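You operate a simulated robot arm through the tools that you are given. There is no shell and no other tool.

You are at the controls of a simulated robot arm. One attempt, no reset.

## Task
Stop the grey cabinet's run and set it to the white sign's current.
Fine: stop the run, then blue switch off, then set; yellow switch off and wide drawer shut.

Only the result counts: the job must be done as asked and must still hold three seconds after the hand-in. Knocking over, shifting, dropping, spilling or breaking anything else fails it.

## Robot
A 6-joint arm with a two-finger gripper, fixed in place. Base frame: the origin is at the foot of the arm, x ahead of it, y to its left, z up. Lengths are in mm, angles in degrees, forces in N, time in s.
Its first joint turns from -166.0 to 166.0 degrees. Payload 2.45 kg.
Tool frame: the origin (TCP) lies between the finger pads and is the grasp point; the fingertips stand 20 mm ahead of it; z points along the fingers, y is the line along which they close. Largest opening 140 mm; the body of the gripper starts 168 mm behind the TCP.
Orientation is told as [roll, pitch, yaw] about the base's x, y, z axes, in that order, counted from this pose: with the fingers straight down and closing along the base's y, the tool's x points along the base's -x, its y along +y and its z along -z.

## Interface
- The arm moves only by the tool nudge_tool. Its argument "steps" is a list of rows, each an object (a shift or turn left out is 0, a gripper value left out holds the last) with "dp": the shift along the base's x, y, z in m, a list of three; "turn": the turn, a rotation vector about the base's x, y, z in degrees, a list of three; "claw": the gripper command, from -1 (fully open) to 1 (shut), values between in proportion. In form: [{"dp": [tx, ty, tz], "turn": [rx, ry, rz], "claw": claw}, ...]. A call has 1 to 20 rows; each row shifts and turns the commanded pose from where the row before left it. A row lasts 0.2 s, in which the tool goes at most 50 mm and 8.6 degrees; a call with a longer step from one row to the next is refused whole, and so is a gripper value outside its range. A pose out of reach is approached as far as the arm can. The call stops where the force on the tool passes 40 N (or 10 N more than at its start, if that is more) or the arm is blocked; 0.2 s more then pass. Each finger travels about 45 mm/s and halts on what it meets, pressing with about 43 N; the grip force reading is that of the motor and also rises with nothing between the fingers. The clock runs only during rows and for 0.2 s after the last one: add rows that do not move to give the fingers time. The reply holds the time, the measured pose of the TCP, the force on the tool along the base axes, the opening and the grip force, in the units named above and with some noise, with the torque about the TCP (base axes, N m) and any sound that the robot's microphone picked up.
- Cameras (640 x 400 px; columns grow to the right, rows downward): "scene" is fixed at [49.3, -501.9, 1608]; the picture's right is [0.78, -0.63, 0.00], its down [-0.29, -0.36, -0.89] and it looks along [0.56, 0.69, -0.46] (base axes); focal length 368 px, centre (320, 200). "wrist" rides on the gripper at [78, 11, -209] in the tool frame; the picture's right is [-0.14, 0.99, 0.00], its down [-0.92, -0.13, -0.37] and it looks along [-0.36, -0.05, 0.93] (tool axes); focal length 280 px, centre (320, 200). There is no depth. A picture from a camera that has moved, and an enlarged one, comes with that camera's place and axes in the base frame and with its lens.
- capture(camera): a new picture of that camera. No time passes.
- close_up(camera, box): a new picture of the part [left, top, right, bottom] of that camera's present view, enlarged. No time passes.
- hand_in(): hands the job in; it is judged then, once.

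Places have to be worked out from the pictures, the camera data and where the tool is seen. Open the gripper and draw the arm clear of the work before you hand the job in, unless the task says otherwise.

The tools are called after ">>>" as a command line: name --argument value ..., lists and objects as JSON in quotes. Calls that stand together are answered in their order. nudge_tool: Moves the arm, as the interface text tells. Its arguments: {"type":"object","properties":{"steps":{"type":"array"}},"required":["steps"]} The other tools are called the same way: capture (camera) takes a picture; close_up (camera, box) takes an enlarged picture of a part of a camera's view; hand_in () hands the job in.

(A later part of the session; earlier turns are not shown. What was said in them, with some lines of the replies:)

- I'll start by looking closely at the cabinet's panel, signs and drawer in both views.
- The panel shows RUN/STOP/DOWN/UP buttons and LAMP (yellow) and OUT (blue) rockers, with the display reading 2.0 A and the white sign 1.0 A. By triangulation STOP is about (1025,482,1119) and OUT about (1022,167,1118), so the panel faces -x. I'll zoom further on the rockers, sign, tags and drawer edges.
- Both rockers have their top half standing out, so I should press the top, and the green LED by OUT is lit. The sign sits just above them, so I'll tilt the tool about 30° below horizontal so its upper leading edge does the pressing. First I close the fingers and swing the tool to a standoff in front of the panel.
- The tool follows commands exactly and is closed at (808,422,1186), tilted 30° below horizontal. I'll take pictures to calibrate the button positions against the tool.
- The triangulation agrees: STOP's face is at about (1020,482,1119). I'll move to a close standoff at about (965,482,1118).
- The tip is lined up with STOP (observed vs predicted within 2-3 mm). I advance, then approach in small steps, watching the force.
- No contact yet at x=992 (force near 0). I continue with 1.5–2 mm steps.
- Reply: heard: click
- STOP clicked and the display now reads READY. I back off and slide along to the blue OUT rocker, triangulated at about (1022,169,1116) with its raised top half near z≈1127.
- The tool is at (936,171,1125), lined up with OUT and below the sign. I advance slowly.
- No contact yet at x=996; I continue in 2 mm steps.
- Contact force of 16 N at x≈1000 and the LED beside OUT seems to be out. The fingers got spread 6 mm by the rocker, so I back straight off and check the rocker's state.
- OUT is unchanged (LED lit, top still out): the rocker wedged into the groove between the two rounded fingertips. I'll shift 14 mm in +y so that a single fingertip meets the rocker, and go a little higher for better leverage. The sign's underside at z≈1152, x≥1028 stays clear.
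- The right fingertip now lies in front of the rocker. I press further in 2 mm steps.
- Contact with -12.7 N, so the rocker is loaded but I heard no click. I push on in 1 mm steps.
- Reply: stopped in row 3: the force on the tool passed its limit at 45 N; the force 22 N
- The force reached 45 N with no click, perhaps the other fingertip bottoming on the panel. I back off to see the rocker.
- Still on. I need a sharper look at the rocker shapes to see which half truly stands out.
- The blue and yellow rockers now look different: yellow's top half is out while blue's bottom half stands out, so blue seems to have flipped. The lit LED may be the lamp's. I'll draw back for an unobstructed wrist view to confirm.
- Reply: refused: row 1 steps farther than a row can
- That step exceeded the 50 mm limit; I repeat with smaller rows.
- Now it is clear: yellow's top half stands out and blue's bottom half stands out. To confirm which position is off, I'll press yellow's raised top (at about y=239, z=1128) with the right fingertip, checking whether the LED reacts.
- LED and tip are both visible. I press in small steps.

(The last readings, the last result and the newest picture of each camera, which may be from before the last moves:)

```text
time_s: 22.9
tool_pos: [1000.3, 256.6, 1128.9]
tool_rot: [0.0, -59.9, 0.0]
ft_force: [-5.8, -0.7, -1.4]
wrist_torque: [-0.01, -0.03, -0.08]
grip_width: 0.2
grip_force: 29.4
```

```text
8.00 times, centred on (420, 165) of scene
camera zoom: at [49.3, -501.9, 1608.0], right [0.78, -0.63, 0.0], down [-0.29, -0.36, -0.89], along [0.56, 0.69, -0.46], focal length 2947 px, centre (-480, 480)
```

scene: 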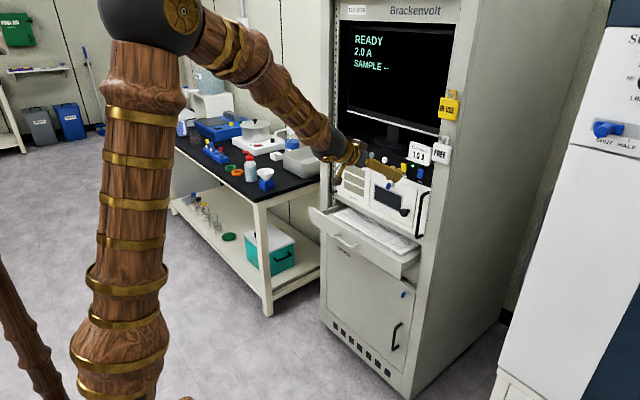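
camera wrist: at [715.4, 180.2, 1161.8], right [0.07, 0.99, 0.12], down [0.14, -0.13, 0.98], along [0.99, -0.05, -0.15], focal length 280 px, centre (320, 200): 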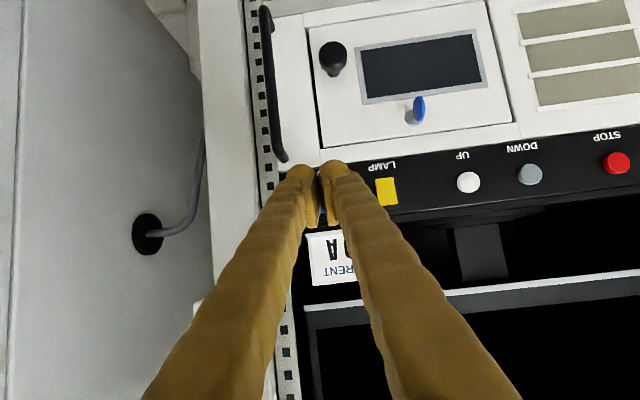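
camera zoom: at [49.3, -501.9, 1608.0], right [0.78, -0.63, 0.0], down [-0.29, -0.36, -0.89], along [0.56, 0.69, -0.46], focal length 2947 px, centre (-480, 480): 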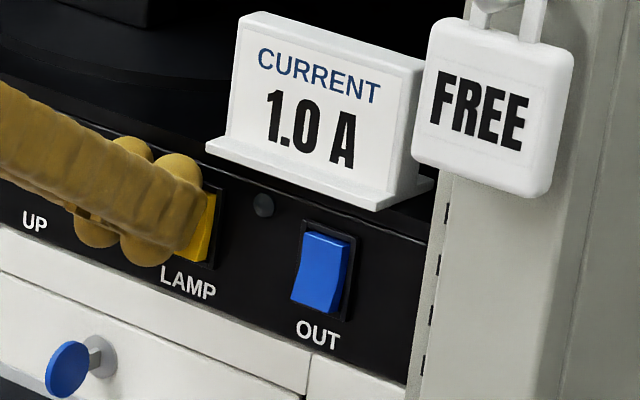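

The LED went out as yellow flipped, so the LED is the lamp's, bottom-out means off, and blue (bottom-out) is off too. I back off and check both rockers.

>>> nudge_tool --steps '[{"dp": [-0.01, 0, 0]}, {"dp": [-0.035, 0, 0]}, {"dp": [-0.025, 0.04, 0]}, {"dp": [0, 0.04, -0.003]}, {"dp": [0, 0.0, 0]}]'

>>> close_up --camera "scene" --box '[396, 154, 440, 186]'

>>> close_up --camera "scene" --box '[330, 20, 460, 190]'

>>> capture --camera "wrist"

```text
time_s: 24.1
tool_pos: [929.0, 335.1, 1124.7]
tool_rot: [0.0, -59.9, 0.0]
ft_force: [-0.2, 0.1, -0.1]
wrist_torque: [0.0, 0.01, -0.03]
grip_width: 0.0
grip_force: 29.6
```

```text
12.50 times, centred on (418, 170) of scene
camera zoom: at [49.3, -501.9, 1608.0], right [0.78, -0.63, 0.0], down [-0.29, -0.36, -0.89], along [0.56, 0.69, -0.46], focal length 4605 px, centre (-905, 575)
```

zoom: 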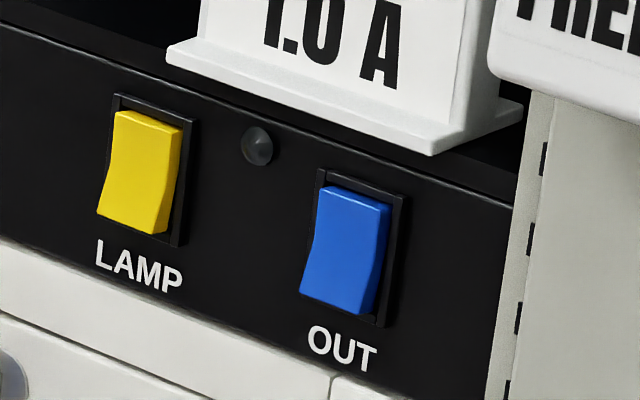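

```text
2.35 times, centred on (395, 105) of scene
camera zoom: at [49.3, -501.9, 1608.0], right [0.78, -0.63, 0.0], down [-0.29, -0.36, -0.89], along [0.56, 0.69, -0.46], focal length 867 px, centre (144, 424)
```

zoom: 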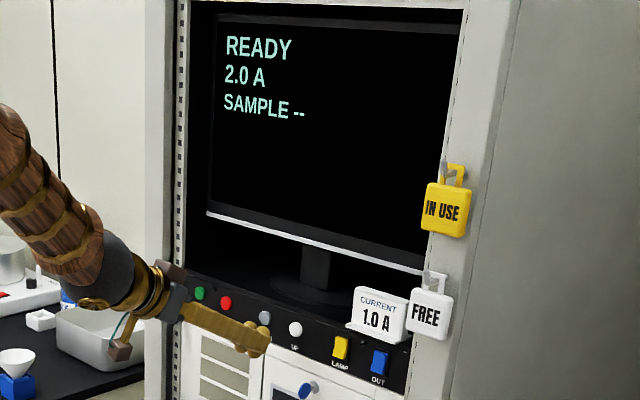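

```text
taken
camera wrist: at [709.0, 344.0, 1161.6], right [0.07, 0.99, 0.12], down [0.14, -0.13, 0.98], along [0.99, -0.05, -0.15], focal length 280 px, centre (320, 200)
```

wrist: 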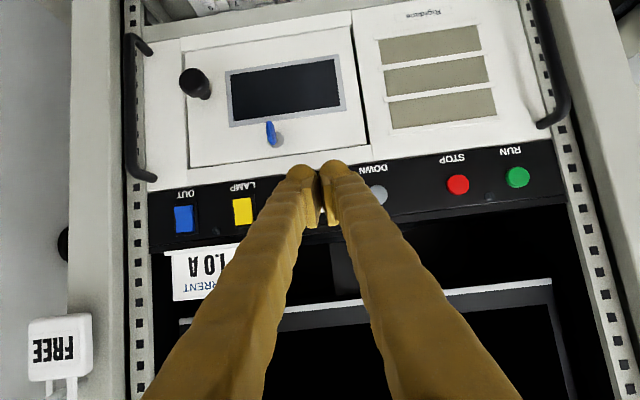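

Both rockers are now in the off position and both LEDs are dark. Next is the DOWN button at about (1020,391,1120): I line up in front of it.

>>> nudge_tool --steps '[{"dp": [0.01, 0.028, -0.002]}, {"dp": [0.03, 0.0285, -0.002]}, {"dp": [0.02, 0, 0]}, {"dp": [0, 0, 0]}, {"dp": [0, 0, 0]}]'

>>> close_up --camera "scene" --box '[330, 120, 430, 190]'

>>> close_up --camera "wrist" --box '[240, 130, 400, 290]'

```text
time_s: 25.2
tool_pos: [990.5, 392.4, 1120.0]
tool_rot: [-0.1, -59.9, 0.0]
ft_force: [-1.2, -0.3, 0.2]
wrist_torque: [0.01, -0.01, 0.01]
grip_width: 0.2
grip_force: 29.1
```

```text
5.71 times, centred on (380, 155) of scene
camera zoom: at [49.3, -501.9, 1608.0], right [0.78, -0.63, 0.0], down [-0.29, -0.36, -0.89], along [0.56, 0.69, -0.46], focal length 2105 px, centre (-23, 457)
```

zoom: 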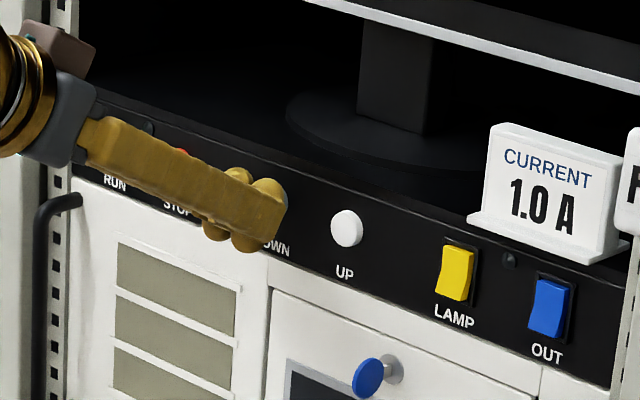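

```text
2.50 times, centred on (320, 210) of wrist
camera zoom: at [769.6, 401.7, 1158.8], right [0.07, 0.99, 0.12], down [0.14, -0.13, 0.98], along [0.99, -0.05, -0.15], focal length 701 px, centre (320, 175)
```

zoom: 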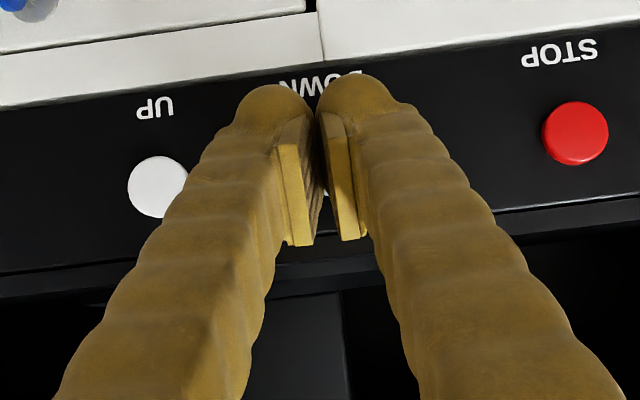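

Aligned with DOWN, with UP and STOP well clear. I press once briefly and withdraw, then read the display.

>>> nudge_tool --steps '[{"dp": [0.005, 0, 0]}, {"dp": [0.003, 0, 0]}, {"dp": [0.002, 0, 0]}, {"dp": [0.002, 0, 0]}, {"dp": [-0.012, 0, 0]}, {"dp": [0, 0, 0]}]'

>>> close_up --camera "scene" --box '[330, 20, 430, 120]'

```text
time_s: 26.6
tool_pos: [989.7, 392.3, 1120.4]
tool_rot: [0.0, -59.9, 0.0]
ft_force: [0.9, 1.0, -0.6]
wrist_torque: [-0.02, -0.01, -0.05]
grip_width: 0.0
grip_force: 29.4
```

```text
4.00 times, centred on (380, 70) of scene
camera zoom: at [49.3, -501.9, 1608.0], right [0.78, -0.63, 0.0], down [-0.29, -0.36, -0.89], along [0.56, 0.69, -0.46], focal length 1474 px, centre (80, 720)
```

zoom: 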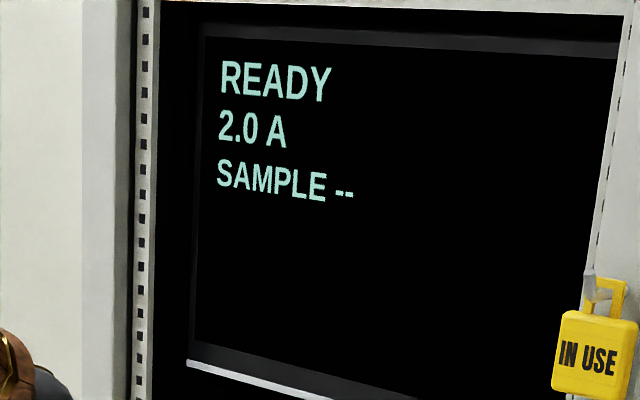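

No click, still 2.0 A — not deep enough. I press about 1.5–2 mm deeper.

>>> nudge_tool --steps '[{"dp": [0.006, 0, 0]}, {"dp": [0.004, 0, 0]}, {"dp": [0.002, 0, 0]}, {"dp": [0.0015, 0, 0]}, {"dp": [0, 0, 0]}, {"dp": [-0.0135, 0, 0]}, {"dp": [0, 0, 0]}]'

>>> close_up --camera "scene" --box '[330, 20, 430, 120]'

```text
time_s: 28.2
tool_pos: [990.1, 391.9, 1120.6]
tool_rot: [0.0, -59.8, -0.1]
ft_force: [0.0, 0.0, 0.5]
wrist_torque: [-0.01, 0.02, -0.01]
grip_width: 0.0
grip_force: 29.3
heard: click
```

```text
4.00 times, centred on (380, 70) of scene
camera zoom: at [49.3, -501.9, 1608.0], right [0.78, -0.63, 0.0], down [-0.29, -0.36, -0.89], along [0.56, 0.69, -0.46], focal length 1474 px, centre (80, 720)
```

zoom: 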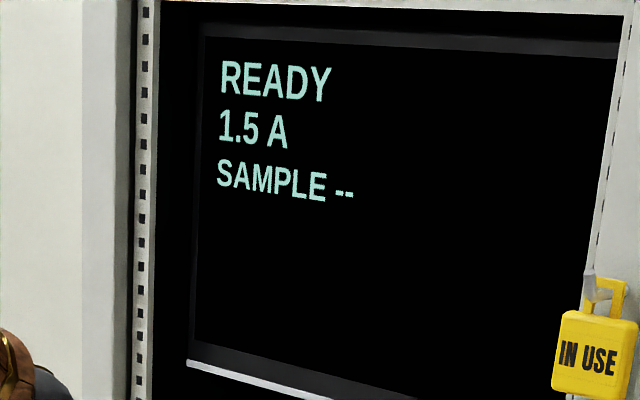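

A click, and the display went to 1.5 A — one press is 0.5 A. I repeat the same press once.

>>> nudge_tool --steps '[{"dp": [0.006, 0, 0]}, {"dp": [0.004, 0, 0]}, {"dp": [0.002, 0, 0]}, {"dp": [0.0015, 0, 0]}, {"dp": [0, 0, 0]}, {"dp": [-0.0135, 0, 0]}, {"dp": [0, 0, 0]}]'

>>> close_up --camera "scene" --box '[330, 20, 430, 120]'

```text
time_s: 29.9
tool_pos: [989.9, 390.5, 1121.4]
tool_rot: [0.0, -59.8, 0.0]
ft_force: [1.5, -0.4, -0.5]
wrist_torque: [-0.02, 0.0, -0.02]
grip_width: 0.5
grip_force: 29.7
heard: click
```

```text
4.00 times, centred on (380, 70) of scene
camera zoom: at [49.3, -501.9, 1608.0], right [0.78, -0.63, 0.0], down [-0.29, -0.36, -0.89], along [0.56, 0.69, -0.46], focal length 1474 px, centre (80, 720)
```

zoom: 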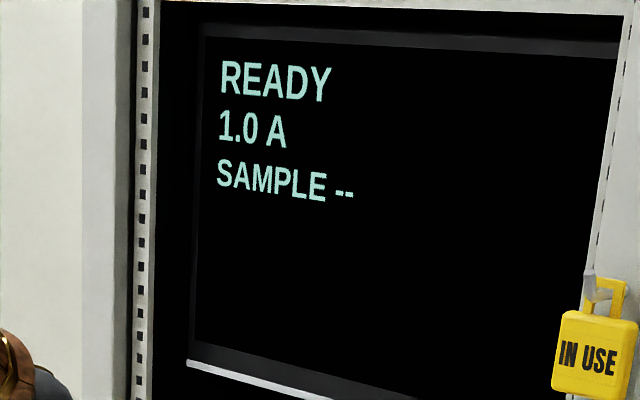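

The display shows READY, 1.0 A. Now the drawer: its front is at about x=895, y 105–617, z 783–850, with a handle around y=359. I retreat, open the fingers and descend in front of it to look before pushing with the fingers either side of the handle.

>>> nudge_tool --steps '[{"dp": [-0.045, 0, 0]}, {"dp": [-0.045, 0, 0]}, {"dp": [-0.045, 0, 0]}, {"dp": [-0.045, 0, 0]}, {"dp": [-0.045, -0.01, 0], "claw": -1}, {"dp": [-0.005, -0.01, -0.04], "claw": -1}, {"dp": [0, -0.01, -0.045]}, {"dp": [0, 0, -0.045]}, {"dp": [0, 0, -0.045]}, {"dp": [0, 0, -0.045]}, {"dp": [0, 0, -0.03]}, {"dp": [0, 0, 0]}, {"dp": [0, 0, 0]}]'

>>> capture --camera "wrist"

>>> capture --camera "scene"

```text
time_s: 32.6
tool_pos: [761.5, 362.3, 871.1]
tool_rot: [0.0, -59.9, 0.0]
ft_force: [0.4, 0.2, 0.1]
wrist_torque: [0.01, 0.0, 0.02]
grip_width: 140.0
grip_force: 0.1
```

```text
taken
camera wrist: at [540.5, 370.6, 908.2], right [0.07, 0.99, 0.12], down [0.14, -0.13, 0.98], along [0.99, -0.05, -0.15], focal length 280 px, centre (320, 200)
```

wrist: 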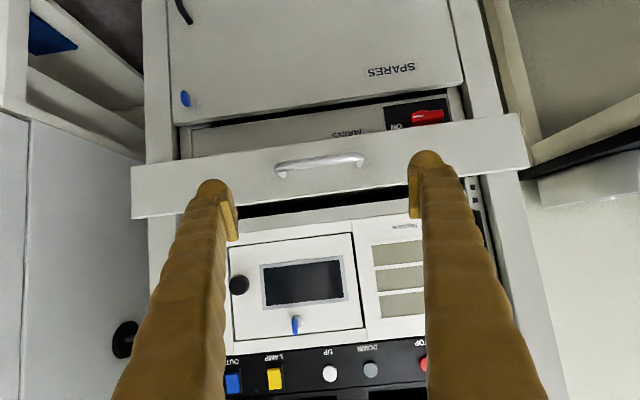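

```text
taken
```

scene: 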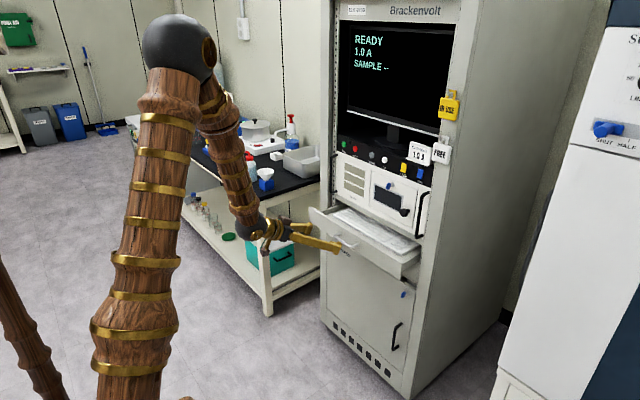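

There is a red MAINS switch on a panel below/behind the drawer that must not be touched; I stay at the drawer front's own height (z 779–846). The handle is centred at y≈359, z≈813. I lower to z≈808 and approach with the fingers straddling the handle.

>>> nudge_tool --steps '[{"dp": [0, -0.002, -0.04]}, {"dp": [0.01, 0, -0.023]}, {"dp": [0.03, 0, 0]}, {"dp": [0.03, 0, 0]}, {"dp": [0.02, 0, 0]}, {"dp": [0, 0, 0]}]'

>>> capture --camera "wrist"

>>> close_up --camera "scene" --box '[270, 190, 430, 290]'

```text
time_s: 34.0
tool_pos: [851.0, 359.1, 808.7]
tool_rot: [0.0, -59.9, -0.1]
ft_force: [0.0, 0.5, 0.5]
wrist_torque: [0.0, 0.03, 0.01]
grip_width: 140.1
grip_force: 0.0
```

```text
taken
camera wrist: at [630.1, 367.5, 845.6], right [0.07, 0.99, 0.12], down [0.14, -0.13, 0.98], along [0.99, -0.05, -0.15], focal length 280 px, centre (320, 200)
```

wrist: 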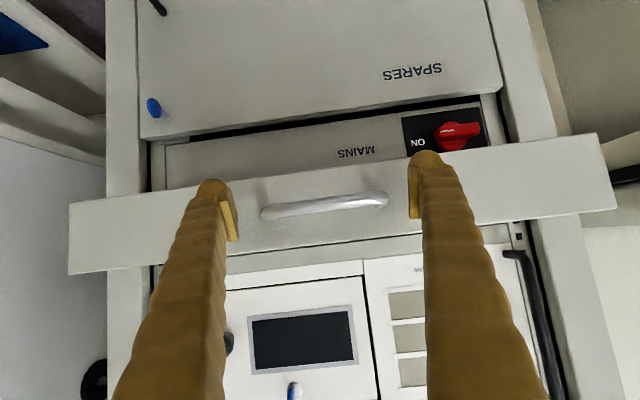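

```text
4.00 times, centred on (350, 240) of scene
camera zoom: at [49.3, -501.9, 1608.0], right [0.78, -0.63, 0.0], down [-0.29, -0.36, -0.89], along [0.56, 0.69, -0.46], focal length 1474 px, centre (200, 40)
```

zoom: 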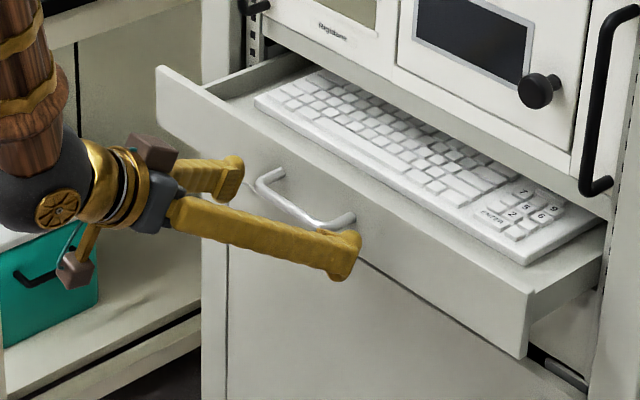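

Fingers straddle the handle in front of the drawer face. I raise 4 mm to be nicely centred and push forward gently at about 25 mm/s.

>>> nudge_tool --steps '[{"dp": [0.006, 0, 0.004]}, {"dp": [0.006, 0, 0]}, {"dp": [0.004, 0, 0]}, {"dp": [0.004, 0, 0]}, {"dp": [0.004, 0, 0]}, {"dp": [0.004, 0, 0]}, {"dp": [0.004, 0, 0]}, {"dp": [0.004, 0, 0]}, {"dp": [0.004, 0, 0]}, {"dp": [0.004, 0, 0]}]'

>>> close_up --camera "scene" --box '[270, 190, 430, 290]'

>>> capture --camera "wrist"

```text
time_s: 36.2
tool_pos: [893.9, 359.5, 812.7]
tool_rot: [0.1, -60.1, 0.0]
ft_force: [-3.6, -0.2, 1.8]
wrist_torque: [-0.11, -0.04, -0.24]
grip_width: 140.2
grip_force: 0.1
```

```text
4.00 times, centred on (350, 240) of scene
camera zoom: at [49.3, -501.9, 1608.0], right [0.78, -0.63, 0.0], down [-0.29, -0.36, -0.89], along [0.56, 0.69, -0.46], focal length 1474 px, centre (200, 40)
```

zoom: 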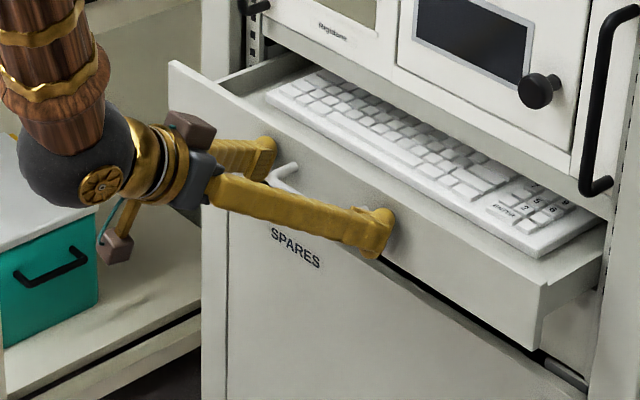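

```text
taken
camera wrist: at [673.4, 368.7, 850.7], right [0.07, 0.99, 0.12], down [0.14, -0.13, 0.98], along [0.99, -0.05, -0.15], focal length 280 px, centre (320, 200)
```

wrist: 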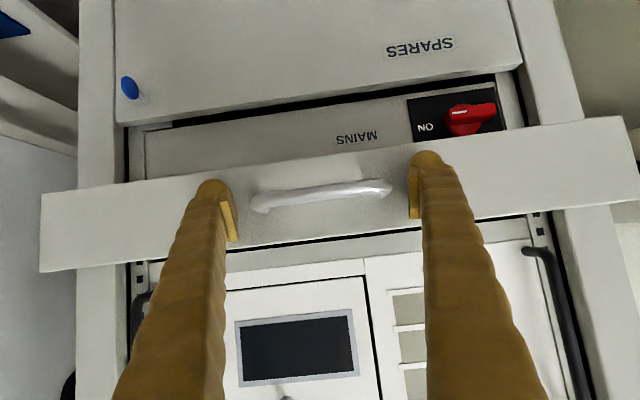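

The drawer slides smoothly at about 4 N. I continue pushing.

>>> nudge_tool --steps '[{"dp": [0.004, 0, 0]}, {"dp": [0.004, 0, 0]}, {"dp": [0.004, 0, 0]}, {"dp": [0.004, 0, 0]}, {"dp": [0.004, 0, 0]}, {"dp": [0.004, 0, 0]}, {"dp": [0.004, 0, 0]}, {"dp": [0.004, 0, 0]}, {"dp": [0.004, 0, 0]}, {"dp": [0.004, 0, 0]}, {"dp": [0.004, 0, 0]}, {"dp": [0.004, 0, 0]}, {"dp": [0.004, 0, 0]}, {"dp": [0.004, 0, 0]}, {"dp": [0.004, 0, 0]}]'

>>> close_up --camera "scene" --box '[290, 180, 450, 280]'

>>> capture --camera "wrist"

```text
time_s: 39.5
tool_pos: [954.3, 359.2, 813.8]
tool_rot: [0.0, -60.0, 0.1]
ft_force: [-3.3, 0.5, 0.8]
wrist_torque: [-0.04, -0.06, -0.17]
grip_width: 140.2
grip_force: 0.1
```

```text
4.00 times, centred on (370, 230) of scene
camera zoom: at [49.3, -501.9, 1608.0], right [0.78, -0.63, 0.0], down [-0.29, -0.36, -0.89], along [0.56, 0.69, -0.46], focal length 1474 px, centre (120, 80)
```

zoom: 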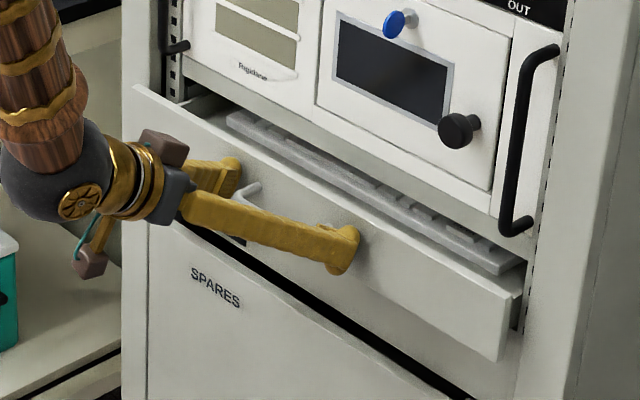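

```text
taken
camera wrist: at [734.2, 368.1, 850.8], right [0.07, 0.99, 0.12], down [0.14, -0.13, 0.98], along [0.99, -0.05, -0.15], focal length 280 px, centre (320, 200)
```

wrist: 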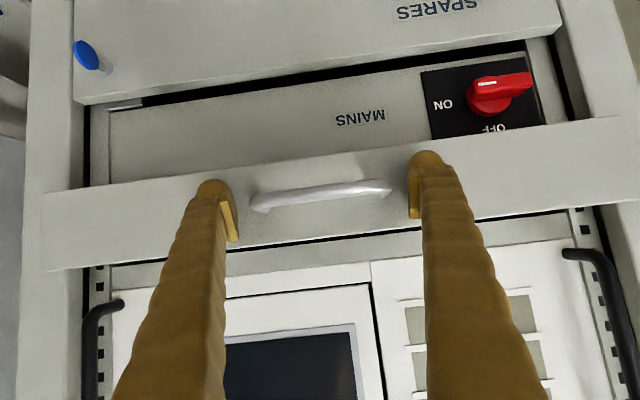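

Still moving freely, with the face at about x=976. I go on with smaller steps until the end stop.

>>> nudge_tool --steps '[{"dp": [0.004, 0, 0]}, {"dp": [0.004, 0, 0]}, {"dp": [0.004, 0, 0]}, {"dp": [0.003, 0, 0]}, {"dp": [0.003, 0, 0]}, {"dp": [0.003, 0, 0]}, {"dp": [0.003, 0, 0]}, {"dp": [0.003, 0, 0]}, {"dp": [0.003, 0, 0]}, {"dp": [0.003, 0, 0]}]'

>>> close_up --camera "scene" --box '[290, 180, 450, 280]'

>>> capture --camera "wrist"

```text
time_s: 41.6
tool_pos: [987.9, 359.7, 813.5]
tool_rot: [0.0, -59.9, 0.1]
ft_force: [-2.1, -1.2, 0.5]
wrist_torque: [-0.01, -0.06, -0.25]
grip_width: 140.0
grip_force: 0.2
```

```text
4.00 times, centred on (370, 230) of scene
camera zoom: at [49.3, -501.9, 1608.0], right [0.78, -0.63, 0.0], down [-0.29, -0.36, -0.89], along [0.56, 0.69, -0.46], focal length 1474 px, centre (120, 80)
```

zoom: 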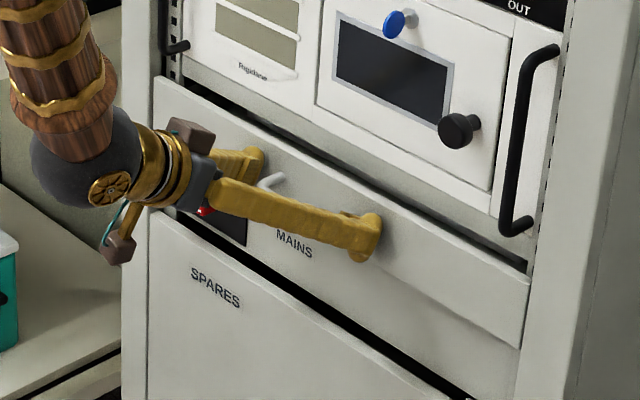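

```text
taken
camera wrist: at [766.8, 368.7, 851.3], right [0.07, 0.99, 0.12], down [0.14, -0.13, 0.98], along [0.99, -0.05, -0.15], focal length 280 px, centre (320, 200)
```

wrist: 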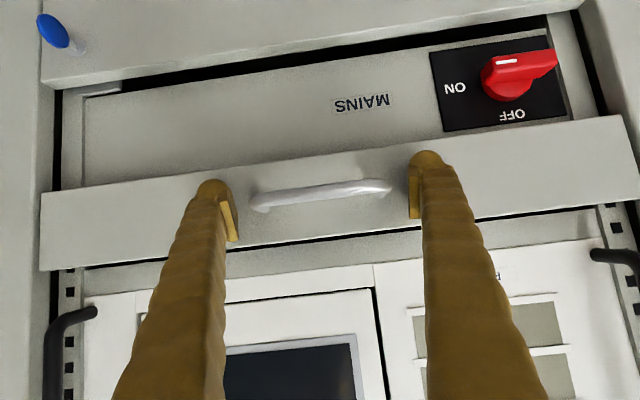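

Nearly home; the face is at about x=1010 and the force is still low. I continue with 2 mm steps to the end stop.

>>> nudge_tool --steps '[{"dp": [0.002, 0, 0]}, {"dp": [0.002, 0, 0]}, {"dp": [0.002, 0, 0]}, {"dp": [0.002, 0, 0]}, {"dp": [0.002, 0, 0]}, {"dp": [0.002, 0, 0]}, {"dp": [0.002, 0, 0]}, {"dp": [0.002, 0, 0]}]'

>>> close_up --camera "scene" --box '[290, 180, 450, 280]'

>>> capture --camera "wrist"

```text
time_s: 43.0
tool_pos: [996.9, 361.6, 813.7]
tool_rot: [-0.1, -59.9, 0.1]
ft_force: [-15.6, -3.9, 5.4]
wrist_torque: [-0.2, -0.23, -0.54]
grip_width: 140.0
grip_force: 0.0
stopped in row 6: the force on the tool passed its limit at 48 N (the readings are from after the stop); the commanded pose is now the measured one
```

```text
4.00 times, centred on (370, 230) of scene
camera zoom: at [49.3, -501.9, 1608.0], right [0.78, -0.63, 0.0], down [-0.29, -0.36, -0.89], along [0.56, 0.69, -0.46], focal length 1474 px, centre (120, 80)
```

zoom: 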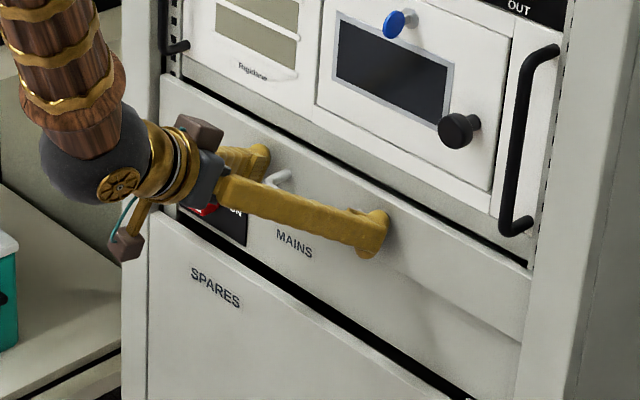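

```text
taken
camera wrist: at [776.4, 368.7, 851.1], right [0.07, 0.99, 0.12], down [0.14, -0.13, 0.98], along [0.99, -0.05, -0.15], focal length 280 px, centre (320, 200)
```

wrist: 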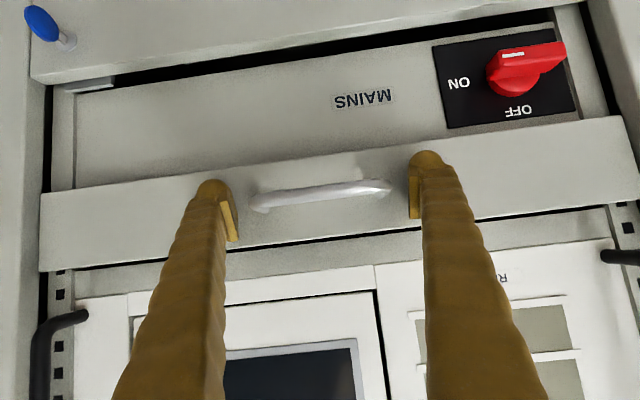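

A hard stop at 48 N with the drawer front against the frame: it should be shut. I withdraw straight back and inspect.

>>> nudge_tool --steps '[{"dp": [-0.005, 0, 0]}, {"dp": [-0.02, 0, 0]}, {"dp": [-0.045, 0, 0]}, {"dp": [-0.045, 0, 0]}, {"dp": [-0.045, 0, 0]}, {"dp": [-0.045, 0, 0]}, {"dp": [-0.04, 0, 0.02]}, {"dp": [0, 0, 0]}]'

>>> capture --camera "wrist"

>>> capture --camera "scene"

>>> close_up --camera "scene" --box '[310, 180, 450, 270]'

```text
time_s: 44.9
tool_pos: [751.6, 359.6, 833.6]
tool_rot: [0.1, -59.9, 0.1]
ft_force: [0.2, -0.1, 0.1]
wrist_torque: [0.01, -0.03, -0.04]
grip_width: 140.1
grip_force: 0.0
```

```text
taken
camera wrist: at [531.4, 368.4, 870.9], right [0.07, 0.99, 0.12], down [0.14, -0.13, 0.98], along [0.99, -0.05, -0.15], focal length 280 px, centre (320, 200)
```

wrist: 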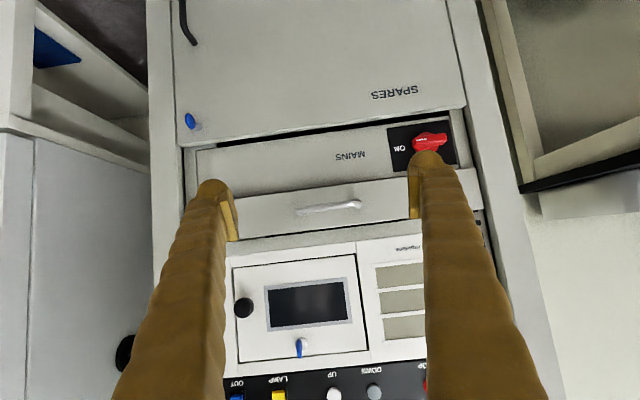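

```text
taken
```

scene: 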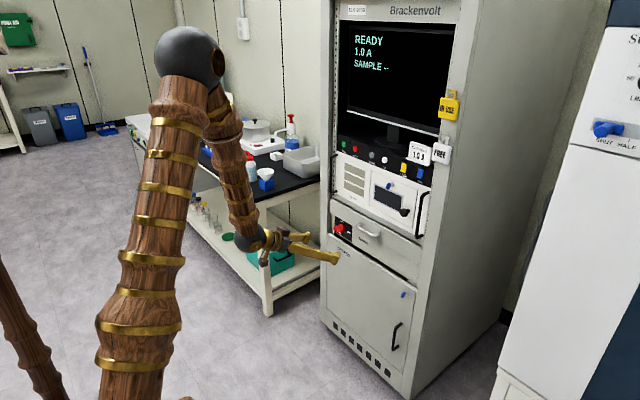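

```text
4.44 times, centred on (380, 225) of scene
camera zoom: at [49.3, -501.9, 1608.0], right [0.78, -0.63, 0.0], down [-0.29, -0.36, -0.89], along [0.56, 0.69, -0.46], focal length 1637 px, centre (53, 89)
```

zoom: 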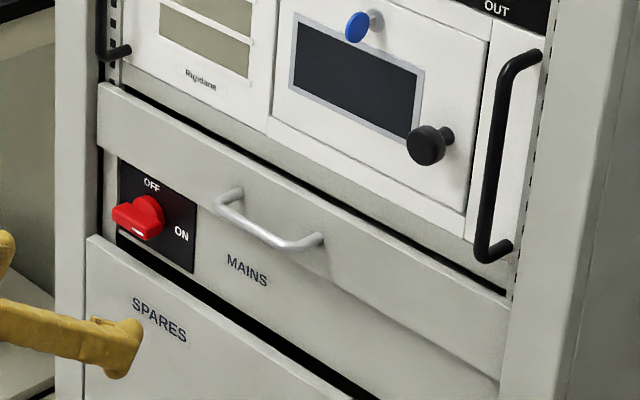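

The drawer front now sits between the posts, MAINS still ON and untouched. I'll zoom in on the drawer ends to confirm it is fully home, and on the display and panel.

>>> close_up --camera "scene" --box '[400, 220, 440, 290]'

>>> close_up --camera "scene" --box '[325, 180, 373, 220]'

>>> close_up --camera "scene" --box '[330, 20, 470, 190]'

>>> close_up --camera "wrist" --box '[170, 110, 500, 270]'

```text
5.71 times, centred on (420, 255) of scene
camera zoom: at [49.3, -501.9, 1608.0], right [0.78, -0.63, 0.0], down [-0.29, -0.36, -0.89], along [0.56, 0.69, -0.46], focal length 2105 px, centre (-251, -114)
```

zoom: 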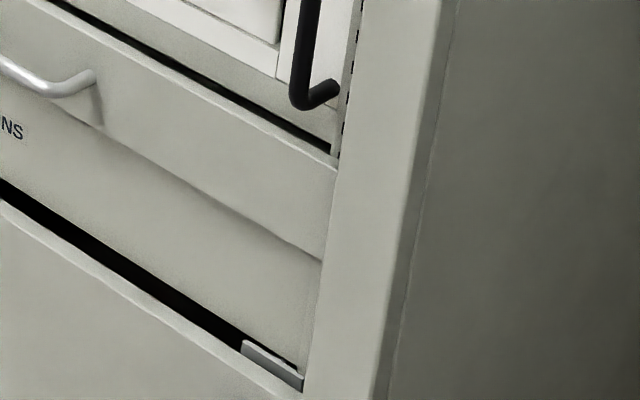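

```text
10.00 times, centred on (349, 200) of scene
camera zoom: at [49.3, -501.9, 1608.0], right [0.78, -0.63, 0.0], down [-0.29, -0.36, -0.89], along [0.56, 0.69, -0.46], focal length 3684 px, centre (30, 200)
```

zoom: 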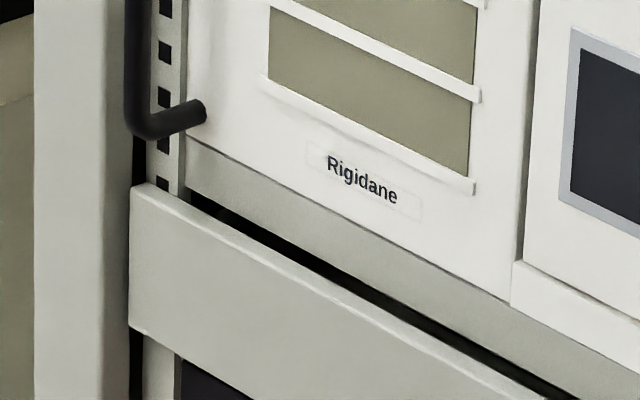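

```text
2.35 times, centred on (400, 105) of scene
camera zoom: at [49.3, -501.9, 1608.0], right [0.78, -0.63, 0.0], down [-0.29, -0.36, -0.89], along [0.56, 0.69, -0.46], focal length 867 px, centre (132, 424)
```

zoom: 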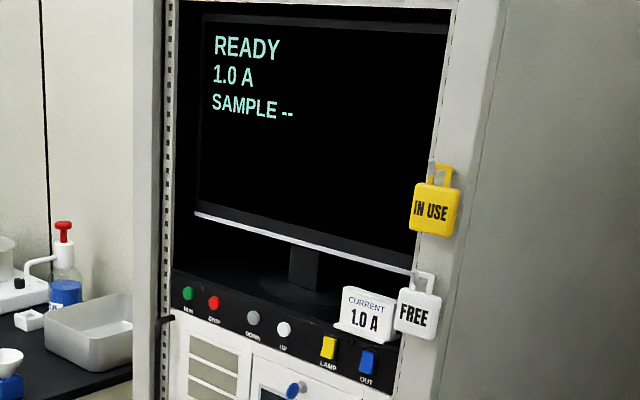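

```text
1.94 times, centred on (335, 190) of wrist
camera zoom: at [531.4, 368.4, 870.9], right [0.07, 0.99, 0.12], down [0.14, -0.13, 0.98], along [0.99, -0.05, -0.15], focal length 544 px, centre (291, 219)
```

zoom: 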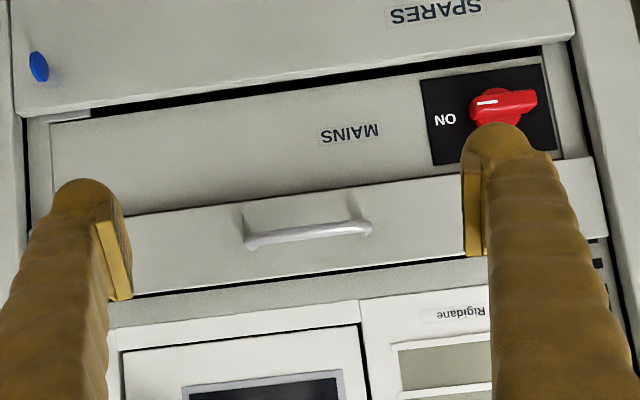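

Drawer overlays the rails and is home; display reads READY 1.0 A; both rockers off; sign and tags in place. The gripper is open, so I draw the arm well clear and take a last look.

>>> nudge_tool --steps '[{"dp": [-0.03, 0, 0.03]}, {"dp": [-0.03, 0, 0.035]}, {"dp": [-0.03, 0, 0.035]}, {"dp": [-0.03, 0, 0.035]}, {"dp": [0, 0, 0.04], "turn": [0, 5, 0]}, {"dp": [0, 0, 0.04], "turn": [0, 7, 0]}, {"dp": [0, 0, 0.04], "turn": [0, 7, 0]}, {"dp": [0, 0, 0.04], "turn": [0, 7, 0]}, {"dp": [0, 0, 0.04], "turn": [0, 5, 0]}, {"dp": [0, 0, 0]}, {"dp": [0, 0, 0]}]'

>>> capture --camera "scene"

>>> capture --camera "wrist"

>>> close_up --camera "scene" --box '[330, 120, 470, 220]'

>>> close_up --camera "scene" --box '[310, 180, 450, 270]'

```text
time_s: 47.2
tool_pos: [630.6, 361.0, 1165.2]
tool_rot: [0.0, -28.8, 0.1]
ft_force: [-0.5, 0.1, 0.0]
wrist_torque: [0.02, 0.02, 0.02]
grip_width: 139.9
grip_force: 0.1
```

```text
taken
```

scene: 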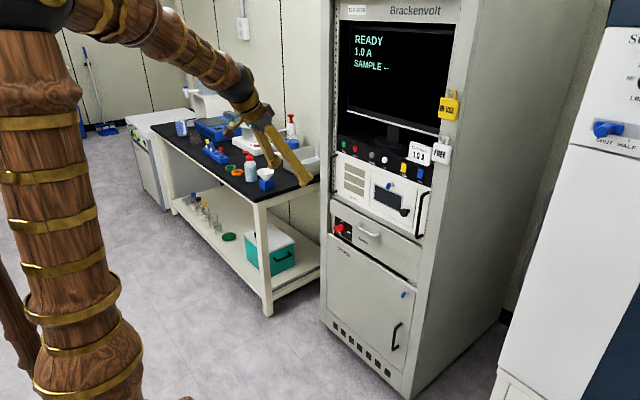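

```text
taken
camera wrist: at [461.4, 370.2, 1312.0], right [0.12, 0.99, 0.07], down [0.63, -0.13, 0.77], along [0.77, -0.05, -0.64], focal length 280 px, centre (320, 200)
```

wrist: 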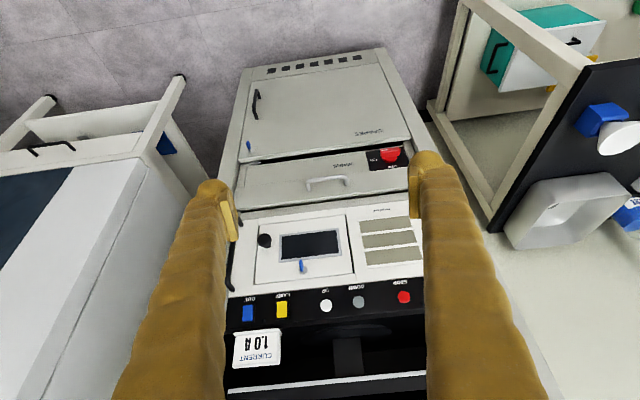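

```text
4.00 times, centred on (400, 170) of scene
camera zoom: at [49.3, -501.9, 1608.0], right [0.78, -0.63, 0.0], down [-0.29, -0.36, -0.89], along [0.56, 0.69, -0.46], focal length 1474 px, centre (0, 320)
```

zoom: 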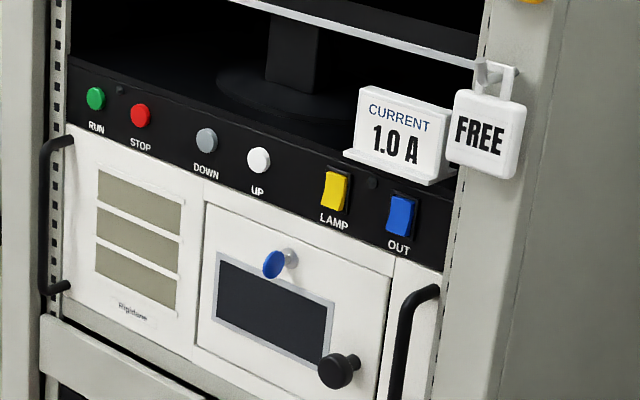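

```text
4.44 times, centred on (380, 225) of scene
camera zoom: at [49.3, -501.9, 1608.0], right [0.78, -0.63, 0.0], down [-0.29, -0.36, -0.89], along [0.56, 0.69, -0.46], focal length 1637 px, centre (53, 89)
```

zoom: 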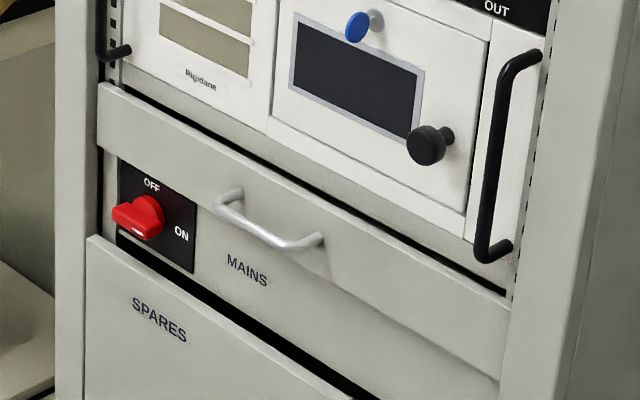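

Everything matches the request: run stopped (READY), OUT and LAMP rockers off with both LEDs dark, 1.0 A set, drawer shut. Nothing else has been disturbed, and the arm is clear with the gripper open. Handing in.

>>> hand_in

```text
The job is handed in.
```

I stopped the grey cabinet's run and set it to 1.0 A, the current on the white sign. The job is handed in; I haven't seen the verdict.

- **Run:** I pressed STOP, and the display changed from RUN to READY.
- **Blue switch (OUT):** I switched it off after the stop and before setting the current. It has no indicator light of its own. I judged it off because it now sits the same way as the yellow switch, whose light went out.
- **Current:** two presses of DOWN took it from 2.0 A to 1.5 A, then to 1.0 A.
- **Yellow switch (LAMP):** it is off, and the green light beside it went out.
- **Wide drawer:** I pushed it in until it hit a hard stop, and its front now sits against the rails.

The last pictures showed the sign, both tags and the red MAINS switch as they were. The gripper was open and the arm clear of the cabinet.
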